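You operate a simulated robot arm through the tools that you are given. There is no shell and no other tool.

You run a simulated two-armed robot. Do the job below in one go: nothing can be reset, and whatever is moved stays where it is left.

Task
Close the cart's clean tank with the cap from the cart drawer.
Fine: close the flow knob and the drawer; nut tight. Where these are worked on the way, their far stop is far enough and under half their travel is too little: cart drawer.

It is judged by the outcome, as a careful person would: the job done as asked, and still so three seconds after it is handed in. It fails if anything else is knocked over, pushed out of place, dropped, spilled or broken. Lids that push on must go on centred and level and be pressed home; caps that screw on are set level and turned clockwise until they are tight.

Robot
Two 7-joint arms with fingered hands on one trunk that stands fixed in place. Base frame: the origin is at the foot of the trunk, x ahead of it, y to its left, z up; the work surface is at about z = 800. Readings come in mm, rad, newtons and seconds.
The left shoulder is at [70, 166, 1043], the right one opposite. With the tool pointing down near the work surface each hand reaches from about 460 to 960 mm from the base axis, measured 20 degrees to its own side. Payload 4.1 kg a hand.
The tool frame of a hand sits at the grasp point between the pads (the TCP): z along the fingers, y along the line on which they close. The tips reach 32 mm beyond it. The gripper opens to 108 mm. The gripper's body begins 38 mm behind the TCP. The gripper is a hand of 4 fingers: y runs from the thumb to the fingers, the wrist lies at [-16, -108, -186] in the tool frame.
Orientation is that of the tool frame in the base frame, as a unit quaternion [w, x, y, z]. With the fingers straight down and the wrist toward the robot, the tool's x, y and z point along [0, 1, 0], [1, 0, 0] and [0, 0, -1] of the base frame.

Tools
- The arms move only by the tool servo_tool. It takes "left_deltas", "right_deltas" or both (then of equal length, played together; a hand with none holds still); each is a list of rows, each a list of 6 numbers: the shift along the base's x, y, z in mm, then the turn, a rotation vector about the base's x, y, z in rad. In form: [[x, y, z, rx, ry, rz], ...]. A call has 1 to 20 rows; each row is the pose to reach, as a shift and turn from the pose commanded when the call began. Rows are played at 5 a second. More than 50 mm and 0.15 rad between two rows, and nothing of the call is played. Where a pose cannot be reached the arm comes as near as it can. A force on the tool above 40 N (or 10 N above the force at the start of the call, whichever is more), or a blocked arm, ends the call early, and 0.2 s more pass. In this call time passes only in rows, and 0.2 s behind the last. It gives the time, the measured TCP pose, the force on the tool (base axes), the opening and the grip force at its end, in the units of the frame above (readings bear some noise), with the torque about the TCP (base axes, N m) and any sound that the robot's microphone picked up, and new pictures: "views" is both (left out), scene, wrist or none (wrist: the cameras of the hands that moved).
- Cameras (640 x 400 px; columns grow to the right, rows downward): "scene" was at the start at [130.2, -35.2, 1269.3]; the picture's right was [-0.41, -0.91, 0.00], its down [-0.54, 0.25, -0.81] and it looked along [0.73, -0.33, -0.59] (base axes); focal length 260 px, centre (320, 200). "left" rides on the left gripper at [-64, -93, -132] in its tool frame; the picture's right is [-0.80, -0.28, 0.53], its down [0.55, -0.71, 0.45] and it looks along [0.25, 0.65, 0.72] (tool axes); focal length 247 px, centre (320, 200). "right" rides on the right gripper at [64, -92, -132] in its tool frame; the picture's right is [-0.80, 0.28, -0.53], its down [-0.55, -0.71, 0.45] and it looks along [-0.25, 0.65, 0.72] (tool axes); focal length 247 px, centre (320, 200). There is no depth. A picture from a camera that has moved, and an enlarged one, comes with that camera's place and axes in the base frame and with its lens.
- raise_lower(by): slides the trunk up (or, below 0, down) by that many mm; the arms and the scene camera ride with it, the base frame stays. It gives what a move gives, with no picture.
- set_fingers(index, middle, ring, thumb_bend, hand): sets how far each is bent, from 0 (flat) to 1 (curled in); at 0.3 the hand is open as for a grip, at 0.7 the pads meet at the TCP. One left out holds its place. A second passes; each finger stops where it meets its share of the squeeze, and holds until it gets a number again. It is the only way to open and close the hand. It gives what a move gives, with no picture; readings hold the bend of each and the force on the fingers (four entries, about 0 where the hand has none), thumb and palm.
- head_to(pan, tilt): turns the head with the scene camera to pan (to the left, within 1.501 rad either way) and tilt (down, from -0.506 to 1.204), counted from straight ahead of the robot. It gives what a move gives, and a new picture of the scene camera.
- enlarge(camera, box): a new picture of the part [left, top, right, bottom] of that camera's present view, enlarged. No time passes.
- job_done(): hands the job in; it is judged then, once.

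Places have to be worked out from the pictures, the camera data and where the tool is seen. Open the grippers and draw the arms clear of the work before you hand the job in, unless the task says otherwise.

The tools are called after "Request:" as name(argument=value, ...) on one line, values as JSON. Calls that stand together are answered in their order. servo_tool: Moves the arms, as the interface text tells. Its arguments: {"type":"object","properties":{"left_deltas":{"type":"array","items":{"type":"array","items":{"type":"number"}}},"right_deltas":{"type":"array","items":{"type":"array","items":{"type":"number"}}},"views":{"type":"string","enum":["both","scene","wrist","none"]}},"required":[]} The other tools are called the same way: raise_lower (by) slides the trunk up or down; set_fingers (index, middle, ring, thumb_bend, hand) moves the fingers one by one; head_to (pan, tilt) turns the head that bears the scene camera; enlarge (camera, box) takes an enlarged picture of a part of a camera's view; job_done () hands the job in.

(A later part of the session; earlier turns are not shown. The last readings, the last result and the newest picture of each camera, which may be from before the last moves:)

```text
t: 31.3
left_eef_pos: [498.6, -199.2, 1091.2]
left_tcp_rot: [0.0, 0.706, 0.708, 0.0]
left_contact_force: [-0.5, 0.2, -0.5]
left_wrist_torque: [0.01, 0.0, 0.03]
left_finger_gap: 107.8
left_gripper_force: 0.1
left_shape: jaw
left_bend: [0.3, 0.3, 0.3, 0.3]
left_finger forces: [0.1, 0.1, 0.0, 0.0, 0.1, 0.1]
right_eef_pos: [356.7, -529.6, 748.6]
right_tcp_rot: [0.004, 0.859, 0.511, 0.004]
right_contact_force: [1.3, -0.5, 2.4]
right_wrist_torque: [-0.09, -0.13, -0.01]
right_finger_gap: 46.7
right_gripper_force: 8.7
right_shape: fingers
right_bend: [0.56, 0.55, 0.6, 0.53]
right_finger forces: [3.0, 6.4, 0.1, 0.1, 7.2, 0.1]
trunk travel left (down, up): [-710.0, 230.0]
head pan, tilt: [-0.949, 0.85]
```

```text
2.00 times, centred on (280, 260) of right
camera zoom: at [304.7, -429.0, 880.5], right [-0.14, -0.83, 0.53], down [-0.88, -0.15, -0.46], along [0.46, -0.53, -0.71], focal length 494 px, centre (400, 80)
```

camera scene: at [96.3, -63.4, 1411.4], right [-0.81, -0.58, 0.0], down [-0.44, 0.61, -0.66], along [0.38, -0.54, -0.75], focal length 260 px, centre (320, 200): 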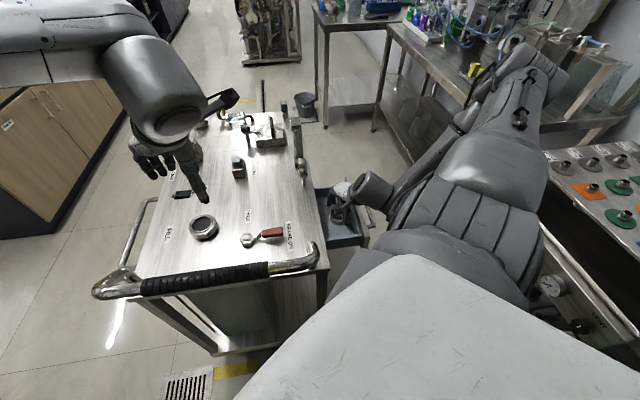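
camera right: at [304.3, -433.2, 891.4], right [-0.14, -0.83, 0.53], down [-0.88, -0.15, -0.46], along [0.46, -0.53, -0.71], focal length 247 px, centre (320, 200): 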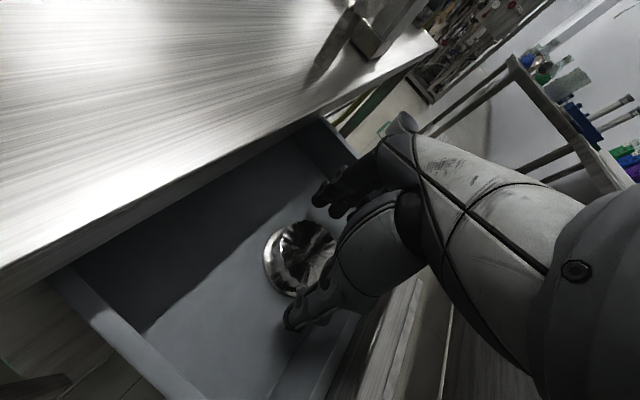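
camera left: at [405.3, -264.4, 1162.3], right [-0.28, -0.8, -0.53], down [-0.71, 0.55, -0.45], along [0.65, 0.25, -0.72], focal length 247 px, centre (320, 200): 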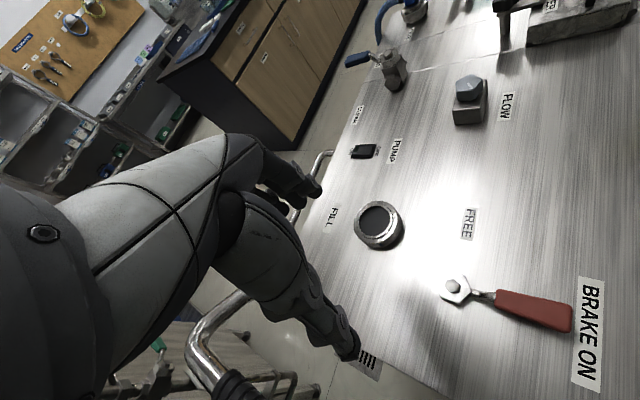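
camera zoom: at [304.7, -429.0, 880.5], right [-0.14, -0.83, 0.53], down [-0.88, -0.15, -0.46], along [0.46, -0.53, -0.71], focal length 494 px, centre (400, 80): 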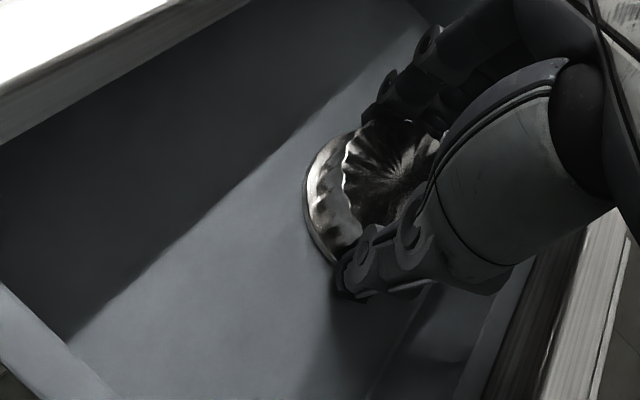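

Index, middle and thumb hold the cap; the ring finger misses it. I firm the grip a bit and lift slightly to test.

Request:
set_fingers(hand="right", index=0.68, middle=0.66, ring=0.5, thumb_bend=0.63)

Request:
servo_tool(right_deltas=[[0, 0, 10, 0, 0, 0], [0, 0, 30, 0, 0, 0], [0, 0, 60, 0, 0, 0]], views="both")

Request:
enlarge(camera="scene", box=[290, 140, 410, 260])

Request:
enlarge(camera="right", box=[200, 160, 360, 360])

```text
t: 32.3
left_eef_pos: [499.7, -200.0, 1090.4]
left_tcp_rot: [0.0, 0.707, 0.708, 0.0]
left_contact_force: [-1.2, 1.0, 0.2]
left_wrist_torque: [-0.02, -0.01, -0.01]
left_finger_gap: 107.7
left_gripper_force: 0.1
left_shape: jaw
left_bend: [0.3, 0.3, 0.3, 0.3]
left_finger forces: [0.1, 0.0, 0.1, 0.1, 0.0, 0.1]
right_eef_pos: [357.3, -531.3, 749.3]
right_tcp_rot: [0.004, 0.86, 0.511, 0.004]
right_contact_force: [0.6, -0.8, 6.7]
right_wrist_torque: [-0.24, -0.19, 0.03]
right_finger_gap: 45.8
right_gripper_force: 17.0
right_shape: fingers
right_bend: [0.59, 0.58, 0.5, 0.52]
right_finger forces: [6.0, 16.0, 0.1, 0.1, 11.9, 0.1]
trunk travel left (down, up): [-710.0, 230.0]
head pan, tilt: [-0.949, 0.85]
```

```text
t: 33.1
left_eef_pos: [498.9, -200.0, 1090.7]
left_tcp_rot: [0.0, 0.707, 0.707, -0.001]
left_contact_force: [0.5, 0.7, -1.2]
left_wrist_torque: [0.02, -0.01, 0.0]
left_finger_gap: 107.8
left_gripper_force: 0.0
left_shape: jaw
left_bend: [0.3, 0.3, 0.3, 0.3]
left_finger forces: [0.0, 0.1, 0.0, 0.0, 0.0, 0.1]
right_eef_pos: [357.0, -530.7, 807.8]
right_tcp_rot: [0.003, 0.86, 0.511, 0.003]
right_contact_force: [0.1, 0.4, -1.7]
right_wrist_torque: [-0.04, -0.02, 0.02]
right_finger_gap: 45.6
right_gripper_force: 12.4
right_shape: fingers
right_bend: [0.59, 0.59, 0.5, 0.52]
right_finger forces: [5.7, 7.0, 0.1, 0.0, 12.3, 0.0]
trunk travel left (down, up): [-710.0, 230.0]
head pan, tilt: [-0.949, 0.85]
camera scene: at [96.2, -62.0, 1411.3], right [-0.81, -0.58, 0.0], down [-0.44, 0.61, -0.66], along [0.38, -0.54, -0.75], focal length 260 px, centre (320, 200)
camera right: at [304.8, -428.6, 939.3], right [-0.14, -0.83, 0.53], down [-0.88, -0.15, -0.46], along [0.46, -0.53, -0.71], focal length 247 px, centre (320, 200)
```

scene: 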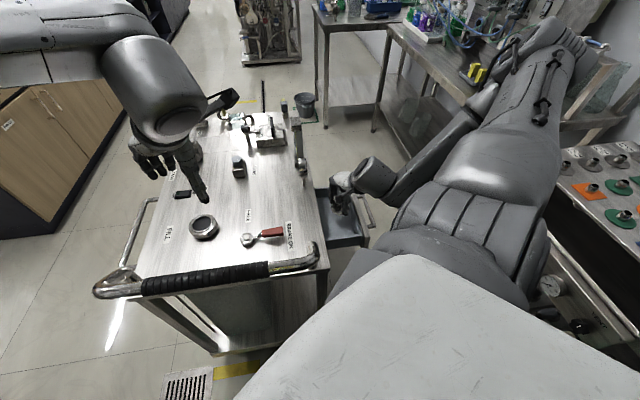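
right: 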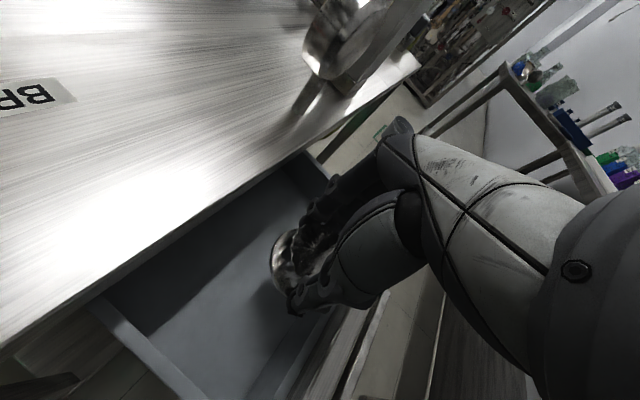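

```text
3.33 times, centred on (350, 200) of scene
camera zoom: at [96.2, -62.0, 1411.3], right [-0.81, -0.58, 0.0], down [-0.44, 0.61, -0.66], along [0.38, -0.54, -0.75], focal length 868 px, centre (220, 200)
```

zoom: 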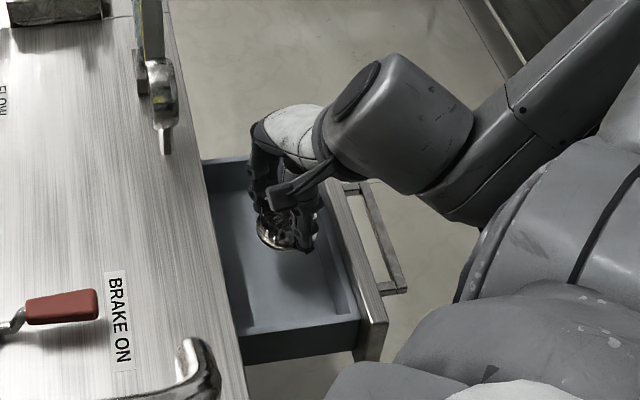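

```text
2.00 times, centred on (280, 260) of right
camera zoom: at [304.8, -428.6, 939.3], right [-0.14, -0.83, 0.53], down [-0.88, -0.15, -0.46], along [0.46, -0.53, -0.71], focal length 494 px, centre (400, 80)
```

zoom: 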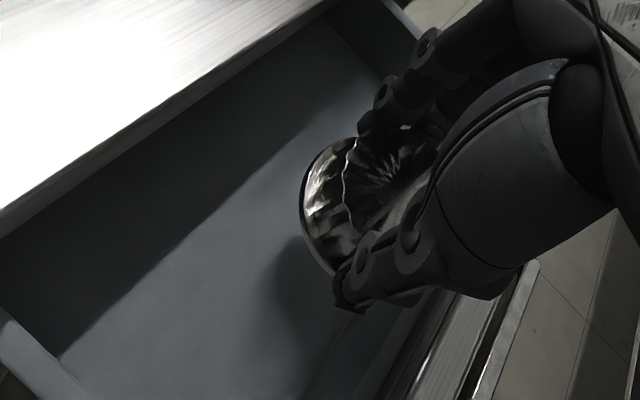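

The cap is held and lifted clear, near level. I move the left hand aside (its camera still sees the neck) and raise the right hand well above the drawer.

Request:
servo_tool(left_deltas=[[0, 45, 5, 0, 0, 0], [0, 90, 10, 0, 0, 0], [0, 135, 15, 0, 0, 0], [0, 180, 15, 0, 0, 0], [0, 220, 15, 0, 0, 0], [0, 250, 15, 0, 0, 0]], right_deltas=[[0, 0, 35, 0, 0, 0], [0, 0, 70, 0, 0, 0], [0, 0, 105, 0, 0, 0], [0, 0, 140, 0, 0, 0], [0, 0, 170, 0, 0, 0], [0, 0, 192, 0, 0, 0]], views="none")

Request:
head_to(pan=-0.35, tilt=0.8)

Request:
enlarge(camera="left", box=[320, 0, 640, 400])

```text
t: 34.5
left_eef_pos: [498.9, 53.9, 1107.3]
left_tcp_rot: [0.001, 0.708, 0.706, -0.001]
left_contact_force: [-0.1, -0.1, -0.4]
left_wrist_torque: [0.0, -0.01, 0.01]
left_finger_gap: 107.8
left_gripper_force: 0.0
left_shape: jaw
left_bend: [0.3, 0.3, 0.3, 0.3]
left_finger forces: [0.0, 0.1, 0.0, 0.1, 0.0, 0.0]
right_eef_pos: [356.3, -527.9, 1002.8]
right_tcp_rot: [0.005, 0.86, 0.511, 0.003]
right_contact_force: [0.4, 0.2, -2.1]
right_wrist_torque: [0.02, -0.03, 0.0]
right_finger_gap: 45.5
right_gripper_force: 12.6
right_shape: fingers
right_bend: [0.59, 0.59, 0.5, 0.52]
right_finger forces: [5.9, 6.3, 0.0, 0.0, 12.3, 0.0]
trunk travel left (down, up): [-710.0, 230.0]
head pan, tilt: [-0.949, 0.85]
```

```text
t: 35.5
left_eef_pos: [500.2, 52.2, 1105.9]
left_tcp_rot: [0.0, 0.707, 0.707, 0.0]
left_contact_force: [0.2, 0.6, 0.3]
left_wrist_torque: [0.02, 0.0, -0.02]
left_finger_gap: 107.7
left_gripper_force: 0.1
left_shape: jaw
left_bend: [0.3, 0.3, 0.3, 0.3]
left_finger forces: [0.0, 0.0, 0.1, 0.0, 0.0, 0.0]
right_eef_pos: [357.3, -529.3, 1000.9]
right_tcp_rot: [0.004, 0.859, 0.511, 0.003]
right_contact_force: [-1.0, 0.7, -1.2]
right_wrist_torque: [-0.04, -0.01, -0.01]
right_finger_gap: 45.6
right_gripper_force: 12.7
right_shape: fingers
right_bend: [0.59, 0.59, 0.5, 0.52]
right_finger forces: [6.0, 6.4, 0.0, 0.0, 12.1, 0.0]
trunk travel left (down, up): [-710.0, 230.0]
head pan, tilt: [-0.351, 0.799]
camera scene: at [126.4, -26.7, 1415.4], right [-0.34, -0.94, 0.0], down [-0.67, 0.25, -0.7], along [0.65, -0.24, -0.72], focal length 260 px, centre (320, 200)
```

scene: 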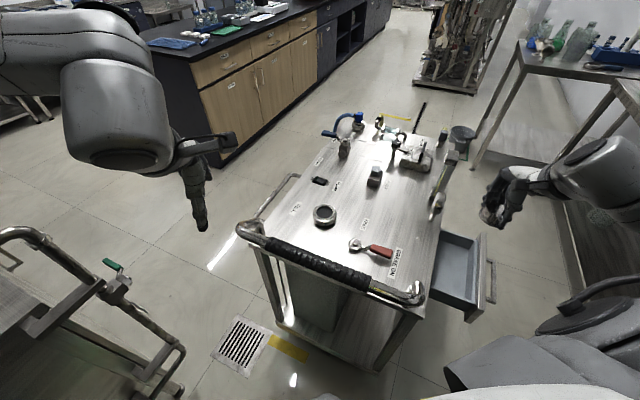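

```text
1.00 times, centred on (480, 200) of left (not enlarged: the box is as wide or as high as the picture)
camera zoom: at [406.5, -10.9, 1238.9], right [-0.28, -0.8, -0.53], down [-0.71, 0.55, -0.45], along [0.65, 0.25, -0.72], focal length 247 px, centre (160, 200)
```

zoom: 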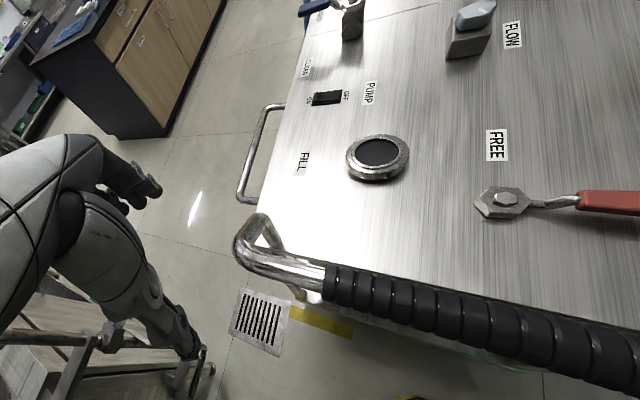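

Both cameras see the neck unobstructed now. I take enlarged pictures from each for an accurate fix.

Request:
enlarge(camera="left", box=[497, 117, 577, 197])

Request:
enlarge(camera="scene", box=[285, 175, 365, 255])

Request:
enlarge(camera="scene", box=[340, 130, 460, 230])

```text
5.00 times, centred on (537, 157) of left
camera zoom: at [406.5, -10.9, 1238.9], right [-0.28, -0.8, -0.53], down [-0.71, 0.55, -0.45], along [0.65, 0.25, -0.72], focal length 1235 px, centre (-765, 415)
```

zoom: 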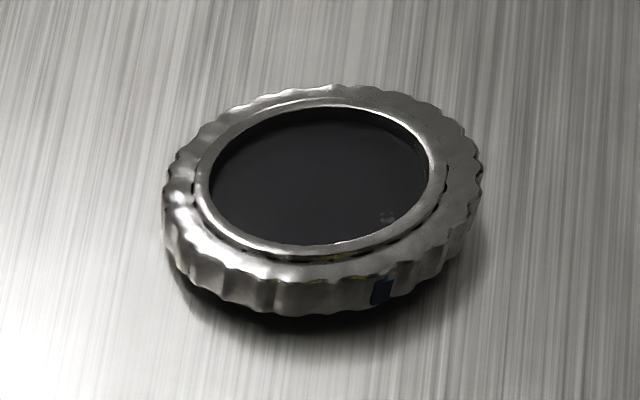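

```text
5.00 times, centred on (325, 215) of scene
camera zoom: at [126.4, -26.7, 1415.4], right [-0.34, -0.94, 0.0], down [-0.67, 0.25, -0.7], along [0.65, -0.24, -0.72], focal length 1302 px, centre (295, 125)
```

zoom: 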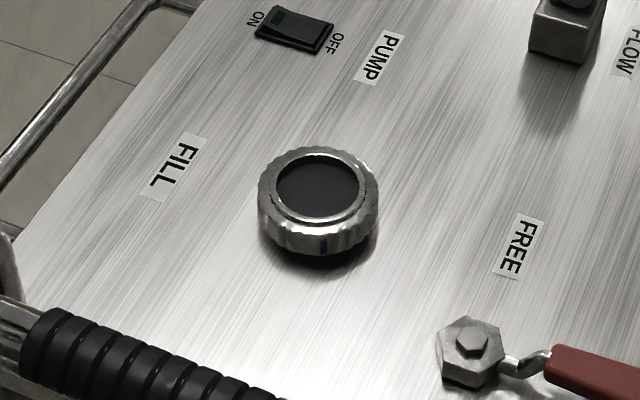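

```text
4.00 times, centred on (400, 180) of scene
camera zoom: at [126.4, -26.7, 1415.4], right [-0.34, -0.94, 0.0], down [-0.67, 0.25, -0.7], along [0.65, -0.24, -0.72], focal length 1042 px, centre (0, 280)
```

zoom: 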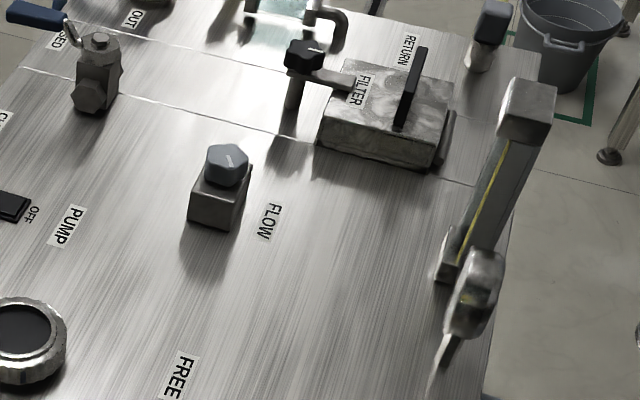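

The collar measures ~72 mm, the raised lip ~57 mm, the bore ~50 mm; neck centre about [600, -219], top near z 825. I carry the cap over the cart to above the neck, turning the hand counter-clockwise on the way to leave room for clockwise strokes.

Request:
servo_tool(right_deltas=[[15, 30, 0, 0, 0, 0.12], [35, 62, 0, 0, 0, 0.24], [55, 96, 0, 0, 0, 0.36], [78, 130, 0, 0, 0, 0.48], [100, 165, 0, 0, 0, 0.6], [125, 198, 0, 0, 0, 0.72], [152, 230, 0, 0, 0, 0.84], [180, 260, 0, 0, 0, 0.96], [210, 287, -10, 0, 0, 1.08], [240, 307, -20, 0, 0, 1.2]], views="scene")

Request:
enlarge(camera="left", box=[440, 40, 640, 240])

Request:
enlarge(camera="scene", box=[240, 130, 400, 270])

Request:
enlarge(camera="right", box=[120, 100, 400, 400])

```text
t: 37.7
left_eef_pos: [500.1, 52.1, 1106.5]
left_tcp_rot: [0.0, 0.707, 0.707, 0.0]
left_contact_force: [-0.1, 0.2, -0.5]
left_wrist_torque: [-0.03, 0.0, -0.02]
left_finger_gap: 107.8
left_gripper_force: 0.0
left_shape: jaw
left_bend: [0.3, 0.3, 0.3, 0.3]
left_finger forces: [0.0, 0.0, 0.0, 0.0, 0.1, 0.0]
right_eef_pos: [592.2, -230.5, 988.3]
right_tcp_rot: [0.001, 0.42, 0.907, 0.006]
right_contact_force: [-0.3, 0.5, -2.0]
right_wrist_torque: [0.02, -0.01, -0.02]
right_finger_gap: 45.5
right_gripper_force: 11.4
right_shape: fingers
right_bend: [0.59, 0.6, 0.5, 0.52]
right_finger forces: [6.2, 5.8, 0.0, 0.0, 12.0, 0.0]
right hand out of reach, approached as far as the arm can: row 10
trunk travel left (down, up): [-710.0, 230.0]
head pan, tilt: [-0.351, 0.799]
camera scene: at [127.4, -26.8, 1415.3], right [-0.34, -0.94, 0.0], down [-0.67, 0.25, -0.7], along [0.65, -0.24, -0.72], focal length 260 px, centre (320, 200)
```

scene: 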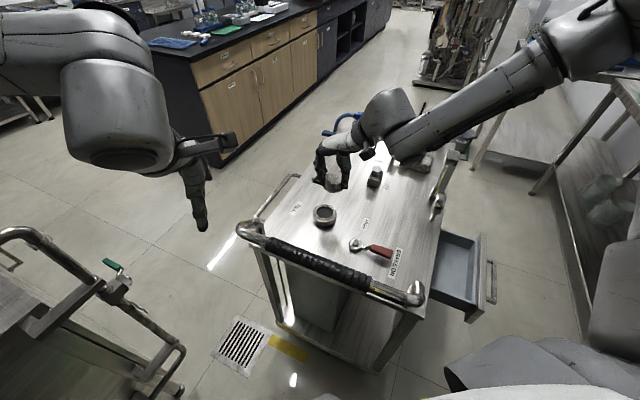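

```text
2.00 times, centred on (540, 140) of left
camera zoom: at [407.4, -10.8, 1238.6], right [-0.28, -0.8, -0.53], down [-0.71, 0.55, -0.45], along [0.65, 0.25, -0.72], focal length 494 px, centre (-120, 320)
```

zoom: 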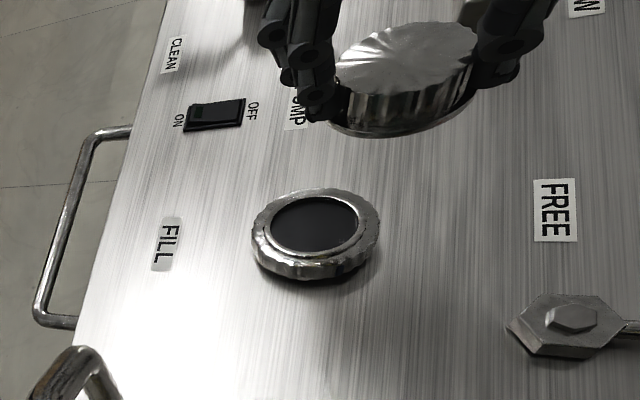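

```text
2.86 times, centred on (320, 200) of scene
camera zoom: at [127.4, -26.8, 1415.3], right [-0.34, -0.94, 0.0], down [-0.67, 0.25, -0.7], along [0.65, -0.24, -0.72], focal length 744 px, centre (320, 200)
```

zoom: 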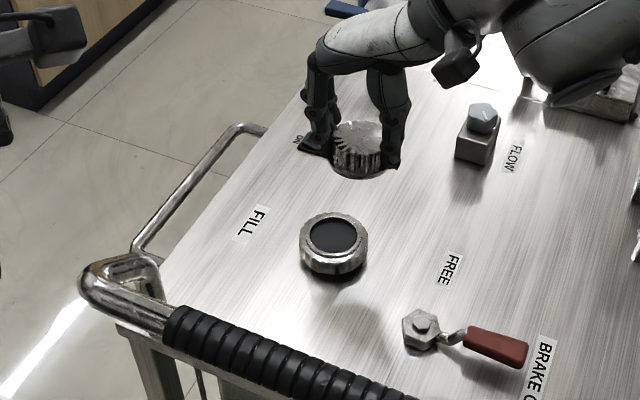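

```text
1.33 times, centred on (260, 250) of right
camera zoom: at [478.4, -241.8, 1119.5], right [0.73, -0.43, 0.53], down [-0.18, -0.87, -0.46], along [0.66, 0.24, -0.71], focal length 329 px, centre (400, 133)
```

zoom: 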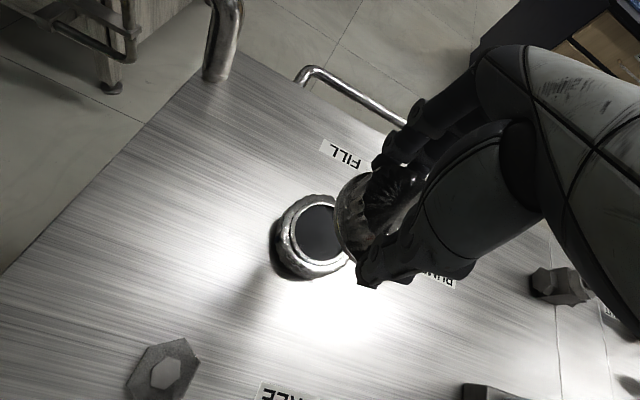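

The cap hangs over the cart near the neck. Before placing it I want to see its underside, so I lift and tilt it toward the left hand and turn the left hand's camera to it.

Request:
servo_tool(left_deltas=[[0, 0, 0, 0, 0, -0.12], [0, 0, 0, 0, 0, -0.24], [0, 0, 0, 0, 0, -0.36], [0, 0, 0, 0, 0, -0.48], [0, 0, 0, 0, 0, -0.6], [0, 0, 0, 0, 0, -0.72], [0, 0, 0, 0, 0, -0.84], [0, 0, 0, 0, 0, -0.96], [0, 0, 0, 0, 0, -1.0]], right_deltas=[[-5, -5, 20, 0, 0, 0], [-10, -10, 40, 0.1, 0.06, 0], [-15, -15, 60, 0.22, 0.13, 0], [-20, -20, 65, 0.34, 0.2, 0], [-25, -25, 65, 0.46, 0.27, 0], [-30, -30, 65, 0.58, 0.34, 0], [-30, -30, 65, 0.7, 0.41, 0], [-30, -30, 65, 0.82, 0.48, 0], [-30, -30, 65, 0.94, 0.55, 0]], views="both")

Request:
enlarge(camera="left", box=[240, 0, 440, 150])

```text
t: 39.7
left_eef_pos: [497.9, 49.1, 1107.8]
left_tcp_rot: [0.0, 0.96, 0.28, 0.003]
left_contact_force: [0.0, -0.8, 0.3]
left_wrist_torque: [0.03, -0.07, 0.0]
left_finger_gap: 107.8
left_gripper_force: 0.1
left_shape: jaw
left_bend: [0.3, 0.3, 0.3, 0.3]
left_finger forces: [0.0, 0.0, 0.0, 0.0, 0.0, 0.0]
right_eef_pos: [441.3, -213.0, 1169.8]
right_tcp_rot: [-0.359, 0.433, 0.79, 0.244]
right_contact_force: [-1.0, 0.0, -0.2]
right_wrist_torque: [-0.06, -0.06, -0.03]
right_finger_gap: 44.7
right_gripper_force: 11.6
right_shape: fingers
right_bend: [0.6, 0.6, 0.5, 0.52]
right_finger forces: [6.0, 6.0, 0.0, 0.1, 11.8, 0.1]
right hand out of reach, approached as far as the arm can: row 2, 5, 6, 7, 8, 9
trunk travel left (down, up): [-710.0, 230.0]
head pan, tilt: [-0.351, 0.799]
camera scene: at [123.8, -27.5, 1415.6], right [-0.34, -0.94, 0.0], down [-0.67, 0.25, -0.7], along [0.66, -0.24, -0.72], focal length 260 px, centre (320, 200)
camera right: at [385.4, -318.7, 1295.8], right [0.73, -0.63, -0.27], down [-0.56, -0.32, -0.76], along [0.39, 0.7, -0.59], focal length 247 px, centre (320, 200)
camera left: at [392.3, 94.7, 1239.0], right [-0.82, -0.19, -0.54], down [0.08, 0.89, -0.45], along [0.56, -0.41, -0.72], focal length 247 px, centre (320, 200)
```

scene: 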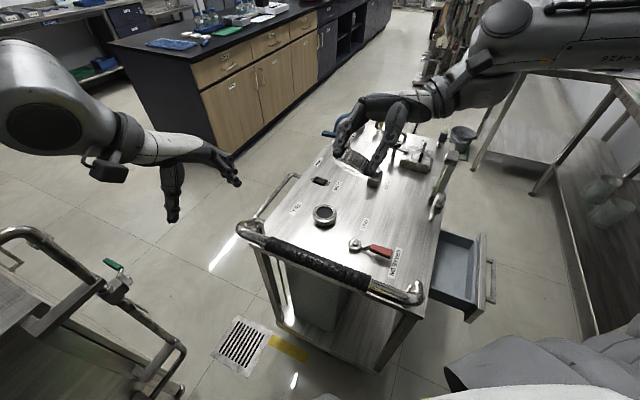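
right: 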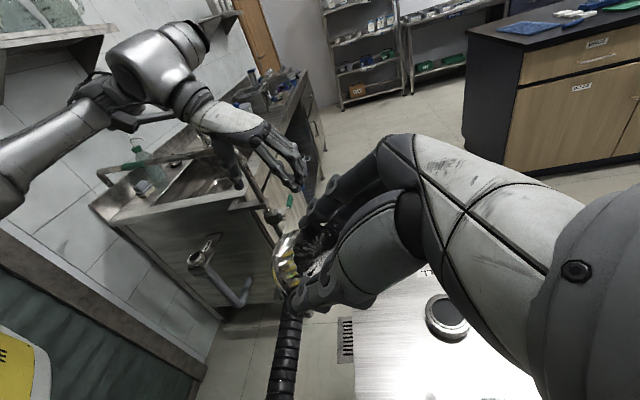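
left: 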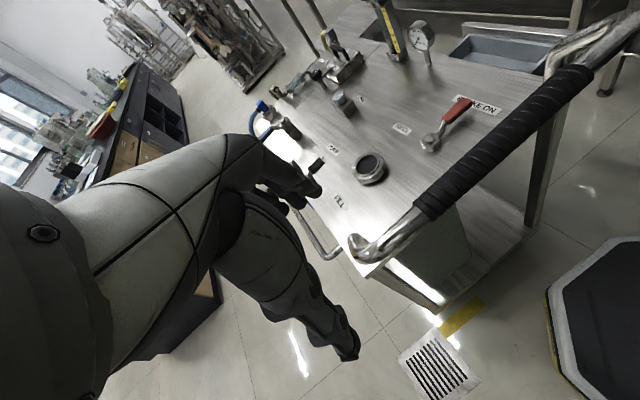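

```text
2.67 times, centred on (340, 75) of left
camera zoom: at [392.3, 94.7, 1239.0], right [-0.82, -0.19, -0.54], down [0.08, 0.89, -0.45], along [0.56, -0.41, -0.72], focal length 659 px, centre (267, 533)
```

zoom: 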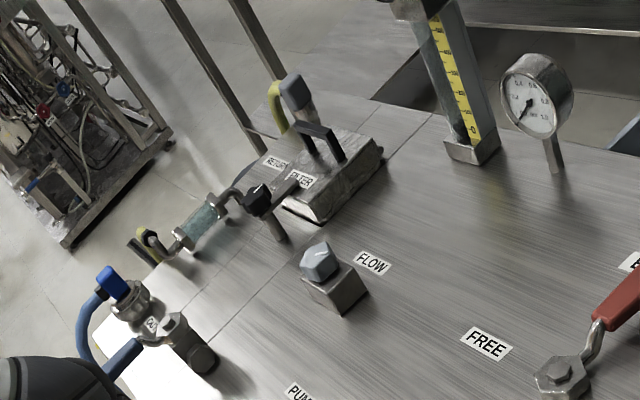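

The cap came out above the left camera's frame. I pitch the left hand's camera upward to catch the cap's underside.

Request:
servo_tool(left_deltas=[[0, 10, 0, -0.1, -0.024, -0.065], [0, 20, 0, -0.2, -0.047, -0.13], [0, 30, 0, -0.3, -0.07, -0.2], [0, 40, 0, -0.4, -0.094, -0.26], [0, 50, 0, -0.5, -0.117, -0.33]], views="wrist")

```text
t: 40.9
left_eef_pos: [484.3, 56.8, 1113.4]
left_tcp_rot: [0.064, 0.97, 0.234, -0.003]
left_contact_force: [0.8, -0.7, 0.2]
left_wrist_torque: [0.0, 0.0, -0.01]
left_finger_gap: 107.7
left_gripper_force: 0.0
left_shape: jaw
left_bend: [0.3, 0.3, 0.3, 0.3]
left_finger forces: [0.0, 0.0, 0.0, 0.1, 0.1, 0.0]
left hand out of reach, approached as far as the arm can: row 2, 3, 4, 5
right_eef_pos: [444.5, -213.7, 1168.7]
right_tcp_rot: [-0.36, 0.433, 0.79, 0.244]
right_contact_force: [-0.5, 0.4, -1.5]
right_wrist_torque: [0.0, 0.03, -0.03]
right_finger_gap: 44.8
right_gripper_force: 11.7
right_shape: fingers
right_bend: [0.6, 0.6, 0.5, 0.52]
right_finger forces: [6.0, 5.8, 0.0, 0.1, 11.7, 0.0]
trunk travel left (down, up): [-710.0, 230.0]
head pan, tilt: [-0.351, 0.799]
camera left: at [381.9, 127.1, 1235.2], right [-0.83, -0.18, -0.53], down [0.18, 0.82, -0.55], along [0.53, -0.55, -0.64], focal length 247 px, centre (320, 200)
```

left: 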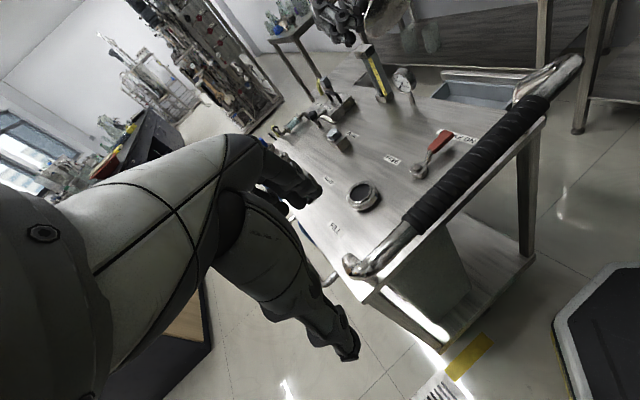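

The held cap is just at the top edge of the picture. I lower the right hand to bring it into view.

Request:
servo_tool(right_deltas=[[0, -10, -30, 0, 0, 0], [0, -25, -60, 0, 0, 0], [0, -40, -90, 0, 0, 0]], views="scene")

Request:
enlarge(camera="left", box=[290, 0, 450, 120])

```text
t: 41.7
left_eef_pos: [484.7, 57.1, 1113.7]
left_tcp_rot: [0.064, 0.97, 0.234, -0.004]
left_contact_force: [0.5, -0.8, 0.0]
left_wrist_torque: [0.0, -0.02, 0.0]
left_finger_gap: 107.7
left_gripper_force: 0.1
left_shape: jaw
left_bend: [0.3, 0.3, 0.3, 0.3]
left_finger forces: [0.0, 0.0, 0.1, 0.1, 0.0, 0.0]
right_eef_pos: [414.8, -250.7, 1103.5]
right_tcp_rot: [-0.352, 0.444, 0.79, 0.233]
right_contact_force: [-0.6, 0.4, -2.0]
right_wrist_torque: [-0.01, 0.0, 0.0]
right_finger_gap: 44.5
right_gripper_force: 11.7
right_shape: fingers
right_bend: [0.6, 0.6, 0.5, 0.52]
right_finger forces: [6.0, 5.8, 0.1, 0.0, 11.7, 0.1]
right hand out of reach, approached as far as the arm can: row 1, 2, 3
trunk travel left (down, up): [-710.0, 230.0]
head pan, tilt: [-0.351, 0.799]
camera scene: at [126.7, -27.2, 1415.4], right [-0.34, -0.94, 0.0], down [-0.67, 0.25, -0.7], along [0.65, -0.24, -0.72], focal length 260 px, centre (320, 200)
```

scene: 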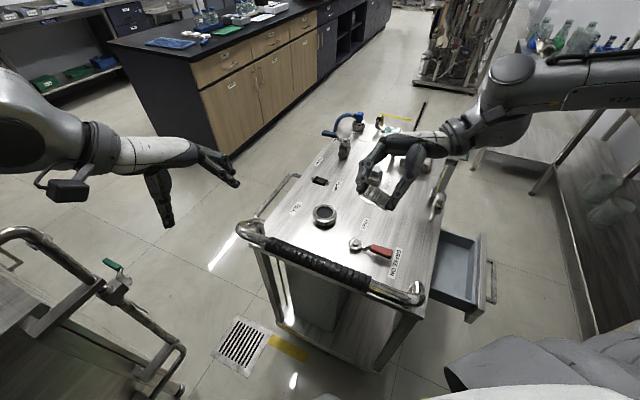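

```text
3.33 times, centred on (370, 60) of left
camera zoom: at [383.0, 127.5, 1234.7], right [-0.83, -0.18, -0.53], down [0.18, 0.82, -0.55], along [0.53, -0.55, -0.64], focal length 823 px, centre (153, 667)
```

zoom: 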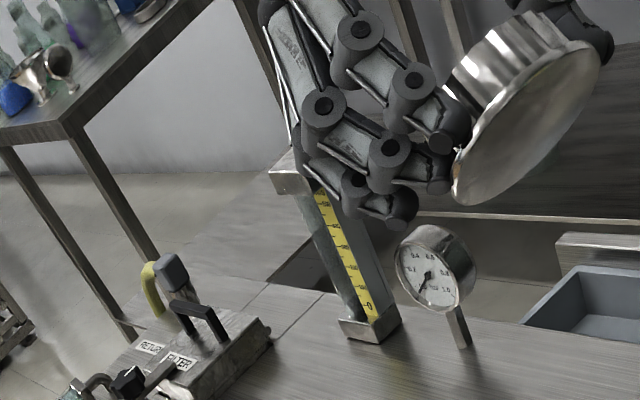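

The cap's underside is visible; I enlarge it further.

Request:
enlarge(camera="left", box=[395, 0, 455, 60])

Request:
enlarge(camera="left", box=[335, 165, 395, 225])

Request:
enlarge(camera="scene", box=[340, 130, 450, 230])

```text
6.67 times, centred on (425, 30) of left
camera zoom: at [383.0, 127.5, 1234.7], right [-0.83, -0.18, -0.53], down [0.18, 0.82, -0.55], along [0.53, -0.55, -0.64], focal length 1646 px, centre (-380, 1333)
```

zoom: 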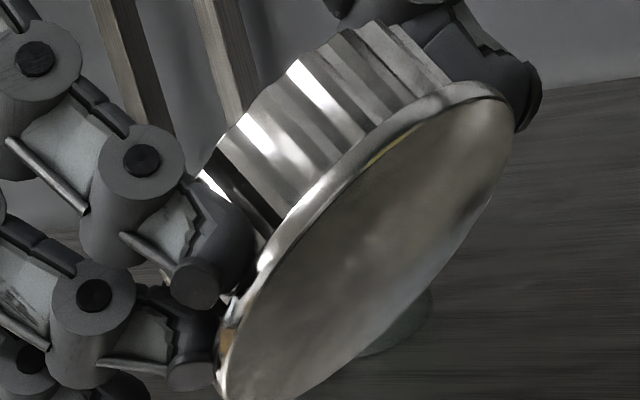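

```text
6.67 times, centred on (365, 195) of left
camera zoom: at [383.0, 127.5, 1234.7], right [-0.83, -0.18, -0.53], down [0.18, 0.82, -0.55], along [0.53, -0.55, -0.64], focal length 1646 px, centre (20, 233)
```

zoom: 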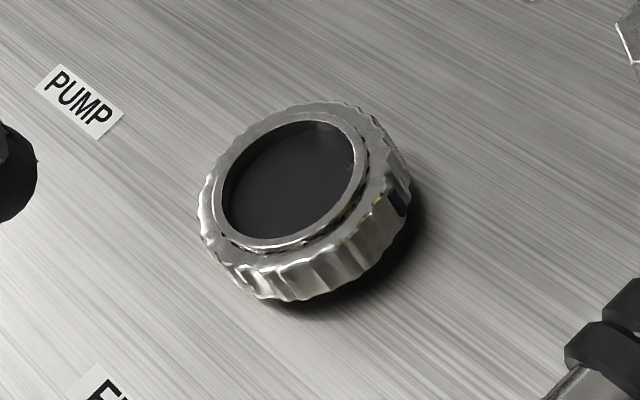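

```text
4.00 times, centred on (395, 180) of scene
camera zoom: at [126.7, -27.2, 1415.4], right [-0.34, -0.94, 0.0], down [-0.67, 0.25, -0.7], along [0.65, -0.24, -0.72], focal length 1042 px, centre (20, 280)
```

zoom: 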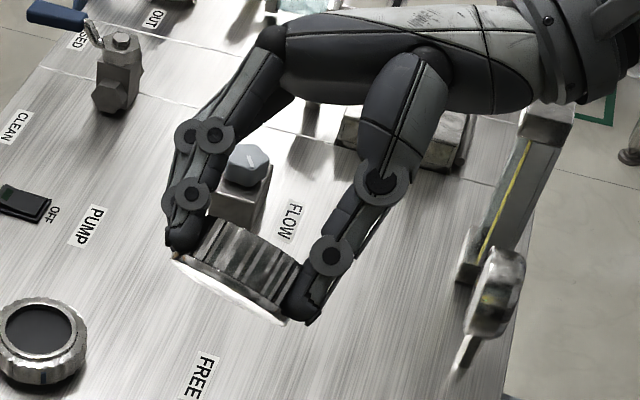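

The cap is a screw cap with a rim about 60 mm wide, so it goes upright over the neck's lip. I bring both hands back: left to its viewing pose, right level again above the neck.

Request:
servo_tool(left_deltas=[[2, 0, 0, 0.0112, 0.01, 0.1217], [3, 0, 0, 0.0224, 0.02, 0.2433], [5, 0, 0, 0.0337, 0.03, 0.365], [7, -1, -2, 0.0449, 0.04, 0.4867], [8, -2, -3, 0.0561, 0.05, 0.6083], [10, -3, -4, 0.0673, 0.06, 0.73], [12, -4, -5, 0.0786, 0.07, 0.8517], [13, -5, -6, 0.0898, 0.08, 0.9733], [15, -5, -7, 0.101, 0.09, 1.095]], right_deltas=[[10, 0, 0, -0.0824, -0.0509, 0.0163], [30, 0, 0, -0.1649, -0.1018, 0.0327], [50, 3, 0, -0.2473, -0.1527, 0.049], [70, 6, -10, -0.3298, -0.2036, 0.0653], [95, 10, -25, -0.4122, -0.2544, 0.0817], [115, 13, -45, -0.4947, -0.3053, 0.098], [135, 16, -65, -0.5771, -0.3562, 0.1143], [150, 18, -85, -0.6596, -0.4071, 0.1307], [165, 20, -100, -0.742, -0.458, 0.147]], views="none")

Request:
enlarge(camera="left", box=[440, 40, 640, 240])

Request:
enlarge(camera="scene", box=[240, 130, 400, 270])

```text
t: 43.7
left_eef_pos: [503.0, 50.9, 1105.4]
left_tcp_rot: [-0.001, 0.705, 0.709, 0.0]
left_contact_force: [-0.3, 0.2, -0.2]
left_wrist_torque: [0.01, 0.05, 0.0]
left_finger_gap: 107.8
left_gripper_force: 0.1
left_shape: jaw
left_bend: [0.3, 0.3, 0.3, 0.3]
left_finger forces: [0.0, 0.0, 0.0, 0.1, 0.1, 0.0]
right_eef_pos: [577.9, -233.8, 1004.6]
right_tcp_rot: [-0.014, 0.41, 0.912, 0.009]
right_contact_force: [0.4, -0.3, -2.1]
right_wrist_torque: [-0.02, 0.0, 0.0]
right_finger_gap: 44.5
right_gripper_force: 11.2
right_shape: fingers
right_bend: [0.6, 0.6, 0.5, 0.52]
right_finger forces: [6.1, 5.5, 0.0, 0.0, 11.3, 0.0]
trunk travel left (down, up): [-710.0, 230.0]
head pan, tilt: [-0.351, 0.799]
```

```text
2.00 times, centred on (540, 140) of left
camera zoom: at [409.3, -12.4, 1237.2], right [-0.28, -0.8, -0.53], down [-0.71, 0.55, -0.45], along [0.65, 0.25, -0.72], focal length 494 px, centre (-120, 320)
```

zoom: 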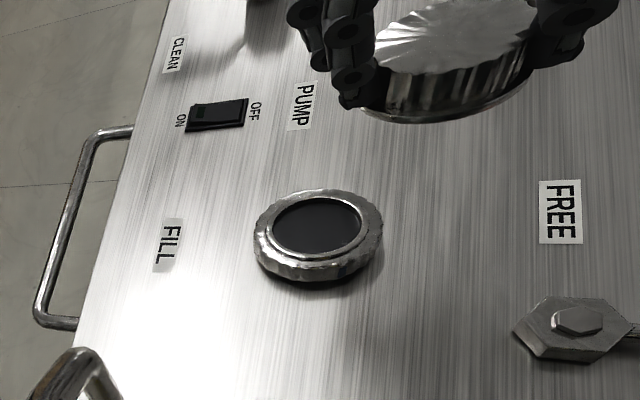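

```text
2.86 times, centred on (320, 200) of scene
camera zoom: at [127.7, -29.7, 1415.2], right [-0.34, -0.94, 0.0], down [-0.67, 0.25, -0.7], along [0.65, -0.24, -0.72], focal length 744 px, centre (320, 200)
```

zoom: 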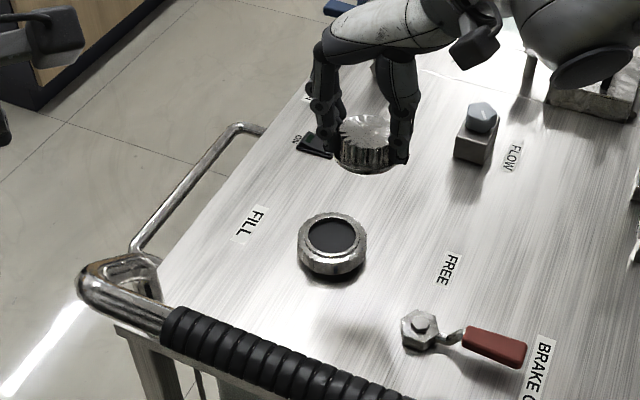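

The neck triangulates to [608, -219, 826] and the cap's axis sits about (-3, -6) mm from the TCP. I move so the cap hovers ~25 mm above the neck, levelling the small tilt.

Request:
servo_tool(right_deltas=[[8, 5, -25, -0.014, -0.009, 0], [16, 10, -50, -0.028, -0.018, 0], [24, 15, -75, -0.028, -0.018, 0], [33, 21, -100, -0.028, -0.018, 0], [33, 21, -115, -0.028, -0.018, 0]], views="none")

Request:
enlarge(camera="left", box=[480, 80, 620, 220])

Request:
enlarge(camera="scene", box=[270, 150, 380, 260])

Request:
enlarge(camera="right", box=[120, 100, 400, 400])

```text
t: 44.9
left_eef_pos: [501.9, 53.5, 1106.8]
left_tcp_rot: [0.0, 0.707, 0.707, 0.0]
left_contact_force: [-0.4, -0.4, -0.1]
left_wrist_torque: [0.0, 0.0, 0.05]
left_finger_gap: 107.8
left_gripper_force: 0.1
left_shape: jaw
left_bend: [0.3, 0.3, 0.3, 0.3]
left_finger forces: [0.0, 0.0, 0.0, 0.0, 0.0, 0.1]
right_eef_pos: [576.3, -239.2, 972.2]
right_tcp_rot: [0.001, 0.41, 0.912, -0.002]
right_contact_force: [0.5, -0.6, 0.2]
right_wrist_torque: [0.02, -0.04, -0.05]
right_finger_gap: 44.6
right_gripper_force: 11.1
right_shape: fingers
right_bend: [0.6, 0.6, 0.5, 0.52]
right_finger forces: [6.1, 5.5, 0.0, 0.1, 11.4, 0.0]
right hand out of reach, approached as far as the arm can: row 1, 2, 3, 4, 5
trunk travel left (down, up): [-710.0, 230.0]
head pan, tilt: [-0.351, 0.799]
```

```text
2.86 times, centred on (550, 150) of left
camera zoom: at [408.1, -9.8, 1237.7], right [-0.28, -0.8, -0.53], down [-0.71, 0.55, -0.45], along [0.65, 0.25, -0.72], focal length 706 px, centre (-337, 343)
```

zoom: 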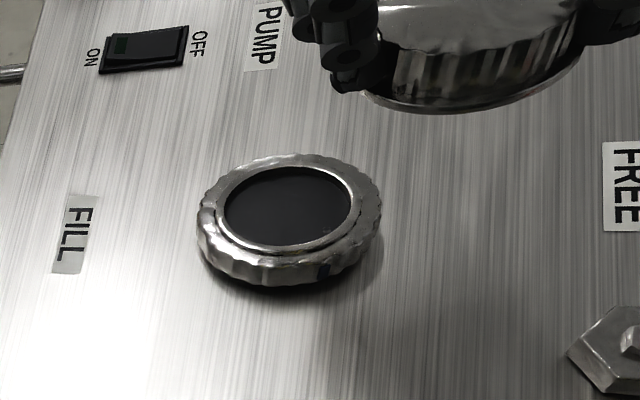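

```text
3.64 times, centred on (325, 205) of scene
camera zoom: at [126.4, -26.8, 1415.4], right [-0.34, -0.94, 0.0], down [-0.67, 0.25, -0.7], along [0.65, -0.24, -0.72], focal length 947 px, centre (302, 182)
```

zoom: 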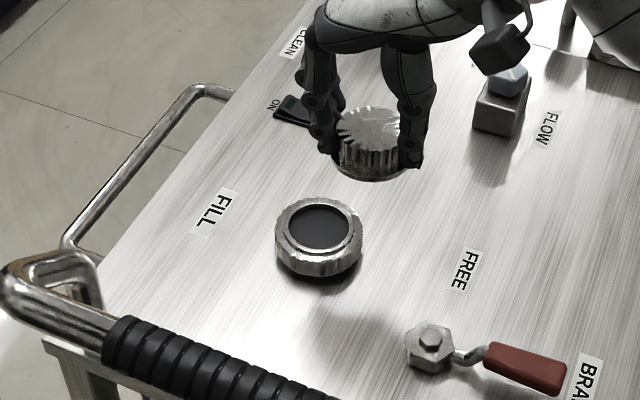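

```text
1.33 times, centred on (260, 250) of right
camera zoom: at [463.7, -251.3, 1104.5], right [0.74, -0.41, 0.53], down [-0.16, -0.88, -0.44], along [0.65, 0.24, -0.72], focal length 329 px, centre (400, 133)
```

zoom: 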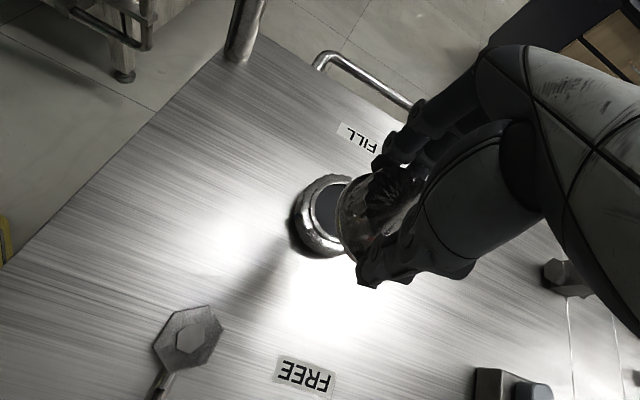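

At this yaw the wrist is at its limit, so I turn the hand back clockwise by 0.4 rad while moving over the neck.

Request:
servo_tool(right_deltas=[[0, 0, 0, 0, 0, -0.1], [9, 6, 0, 0, 0, -0.2], [18, 12, 0, 0, 0, -0.3], [27, 18, 0, 0, 0, -0.4], [36, 24, -10, 0, 0, -0.43], [36, 24, -30, 0, 0, -0.43]], views="none")

Request:
enlarge(camera="left", box=[480, 80, 620, 220])

Request:
enlarge(camera="scene", box=[270, 150, 380, 260])

```text
t: 46.3
left_eef_pos: [502.0, 53.1, 1105.2]
left_tcp_rot: [0.001, 0.707, 0.707, 0.0]
left_contact_force: [0.3, -0.1, 0.0]
left_wrist_torque: [0.04, 0.0, 0.0]
left_finger_gap: 107.9
left_gripper_force: 0.1
left_shape: jaw
left_bend: [0.3, 0.3, 0.3, 0.3]
left_finger forces: [0.0, 0.0, 0.0, 0.0, 0.0, 0.0]
right_eef_pos: [583.3, -243.2, 978.3]
right_tcp_rot: [0.001, 0.596, 0.803, -0.002]
right_contact_force: [0.2, -0.2, -1.5]
right_wrist_torque: [0.02, -0.01, 0.0]
right_finger_gap: 44.5
right_gripper_force: 12.1
right_shape: fingers
right_bend: [0.6, 0.6, 0.5, 0.52]
right_finger forces: [6.0, 5.6, 0.0, 0.0, 11.5, 0.0]
right hand out of reach, approached as far as the arm can: row 2, 3, 4, 5, 6
trunk travel left (down, up): [-710.0, 230.0]
head pan, tilt: [-0.351, 0.799]
```

```text
2.86 times, centred on (550, 150) of left
camera zoom: at [408.4, -10.1, 1237.6], right [-0.28, -0.8, -0.53], down [-0.71, 0.55, -0.45], along [0.65, 0.25, -0.72], focal length 706 px, centre (-337, 343)
```

zoom: 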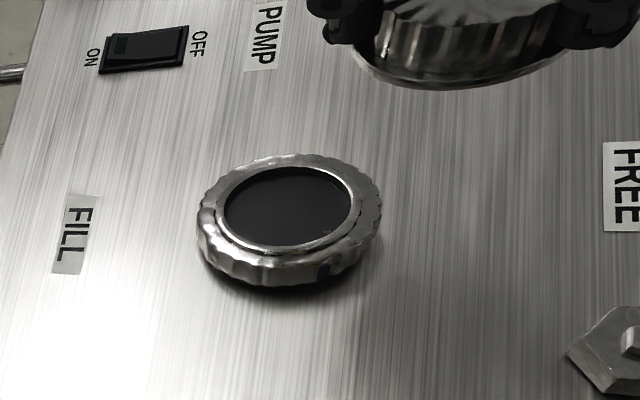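

```text
3.64 times, centred on (325, 205) of scene
camera zoom: at [126.8, -27.2, 1415.4], right [-0.34, -0.94, 0.0], down [-0.67, 0.25, -0.7], along [0.65, -0.24, -0.72], focal length 947 px, centre (302, 182)
```

zoom: 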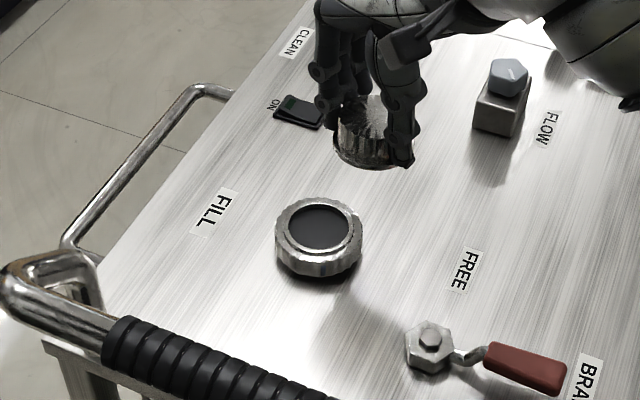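

The arm still can't follow here; I turn further clockwise toward a more natural wrist yaw and see whether the reach opens.

Request:
servo_tool(right_deltas=[[0, 0, 0, 0, 0, -0.12], [0, 0, 0, 0, 0, -0.24], [0, 0, 0, 0, 0, -0.36], [10, 8, 0, 0, 0, -0.48], [20, 16, 0, 0, 0, -0.6], [28, 24, -5, 0, 0, -0.6], [28, 28, -20, 0, 0, -0.6]], views="scene")

```text
t: 47.9
left_eef_pos: [501.6, 52.8, 1105.1]
left_tcp_rot: [0.0, 0.707, 0.707, -0.001]
left_contact_force: [-0.1, -0.6, -0.1]
left_wrist_torque: [-0.02, 0.02, -0.02]
left_finger_gap: 107.8
left_gripper_force: 0.0
left_shape: jaw
left_bend: [0.3, 0.3, 0.3, 0.3]
left_finger forces: [0.1, 0.0, 0.0, 0.0, 0.1, 0.0]
right_eef_pos: [574.3, -263.6, 1005.4]
right_tcp_rot: [0.0, 0.807, 0.591, -0.003]
right_contact_force: [-0.2, 0.2, -0.7]
right_wrist_torque: [0.02, -0.03, -0.02]
right_finger_gap: 44.6
right_gripper_force: 11.5
right_shape: fingers
right_bend: [0.6, 0.6, 0.5, 0.52]
right_finger forces: [6.0, 5.7, 0.0, 0.0, 11.4, 0.1]
right hand out of reach, approached as far as the arm can: row 1, 2, 3, 4, 5, 6, 7
trunk travel left (down, up): [-710.0, 230.0]
head pan, tilt: [-0.351, 0.799]
camera scene: at [126.7, -26.9, 1415.4], right [-0.34, -0.94, 0.0], down [-0.67, 0.25, -0.7], along [0.65, -0.24, -0.72], focal length 260 px, centre (320, 200)
```

scene: 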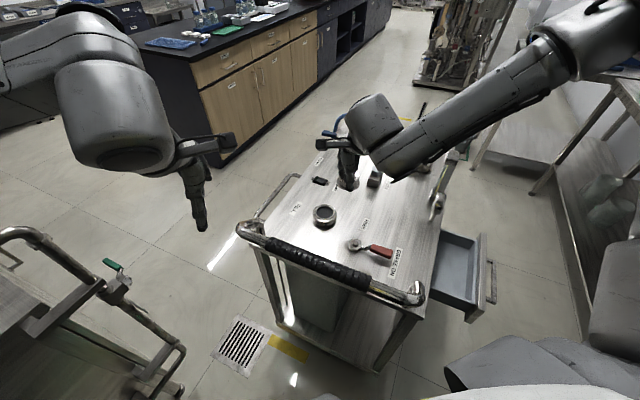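

I probe which direction is limited with a small downward and forward move.

Request:
servo_tool(right_deltas=[[0, 0, -30, 0, 0, 0], [0, 0, -60, 0, 0, 0]], views="none")

Request:
servo_tool(right_deltas=[[30, 0, 0, 0, 0, 0], [50, 0, 0, 0, 0, 0]], views="none")

Request:
servo_tool(right_deltas=[[0, 20, 0, 0, 0, 0], [0, 40, 0, 0, 0, 0]], views="none")

```text
t: 48.5
left_eef_pos: [500.8, 52.2, 1105.9]
left_tcp_rot: [0.001, 0.707, 0.708, 0.0]
left_contact_force: [0.7, -0.8, 0.2]
left_wrist_torque: [-0.02, 0.0, -0.06]
left_finger_gap: 107.7
left_gripper_force: 0.0
left_shape: jaw
left_bend: [0.3, 0.3, 0.3, 0.3]
left_finger forces: [0.1, 0.1, 0.0, 0.1, 0.1, 0.1]
right_eef_pos: [557.0, -285.7, 971.3]
right_tcp_rot: [-0.001, 0.806, 0.592, -0.002]
right_contact_force: [-0.1, 0.5, -0.9]
right_wrist_torque: [0.0, -0.01, 0.0]
right_finger_gap: 44.6
right_gripper_force: 11.7
right_shape: fingers
right_bend: [0.6, 0.6, 0.5, 0.52]
right_finger forces: [6.0, 5.5, 0.0, 0.1, 11.3, 0.1]
right hand out of reach, approached as far as the arm can: row 1, 2
trunk travel left (down, up): [-710.0, 230.0]
head pan, tilt: [-0.351, 0.799]
```

```text
t: 49.1
left_eef_pos: [500.8, 53.3, 1104.9]
left_tcp_rot: [0.0, 0.707, 0.707, 0.0]
left_contact_force: [0.0, 0.2, 0.1]
left_wrist_torque: [-0.03, 0.05, 0.03]
left_finger_gap: 107.8
left_gripper_force: 0.1
left_shape: jaw
left_bend: [0.3, 0.3, 0.3, 0.3]
left_finger forces: [0.0, 0.0, 0.1, 0.1, 0.0, 0.0]
right_eef_pos: [593.5, -298.1, 987.1]
right_tcp_rot: [0.0, 0.806, 0.592, -0.002]
right_contact_force: [-0.2, -0.5, -1.4]
right_wrist_torque: [0.03, 0.0, -0.04]
right_finger_gap: 44.4
right_gripper_force: 11.1
right_shape: fingers
right_bend: [0.6, 0.6, 0.5, 0.52]
right_finger forces: [6.0, 5.6, 0.0, 0.0, 11.4, 0.0]
right hand out of reach, approached as far as the arm can: row 1, 2
trunk travel left (down, up): [-710.0, 230.0]
head pan, tilt: [-0.351, 0.799]
```

```text
t: 49.7
left_eef_pos: [501.7, 53.4, 1106.9]
left_tcp_rot: [0.001, 0.707, 0.707, 0.0]
left_contact_force: [-0.1, -0.1, 0.9]
left_wrist_torque: [-0.04, 0.02, 0.02]
left_finger_gap: 107.7
left_gripper_force: 0.0
left_shape: jaw
left_bend: [0.3, 0.3, 0.3, 0.3]
left_finger forces: [0.0, 0.0, 0.0, 0.0, 0.0, 0.1]
right_eef_pos: [583.3, -274.0, 1000.9]
right_tcp_rot: [0.001, 0.806, 0.592, -0.002]
right_contact_force: [0.5, -0.4, -1.2]
right_wrist_torque: [-0.01, 0.02, 0.0]
right_finger_gap: 44.5
right_gripper_force: 11.4
right_shape: fingers
right_bend: [0.6, 0.6, 0.5, 0.52]
right_finger forces: [6.0, 5.5, 0.1, 0.0, 11.5, 0.1]
right hand out of reach, approached as far as the arm can: row 1, 2
trunk travel left (down, up): [-710.0, 230.0]
head pan, tilt: [-0.351, 0.799]
```

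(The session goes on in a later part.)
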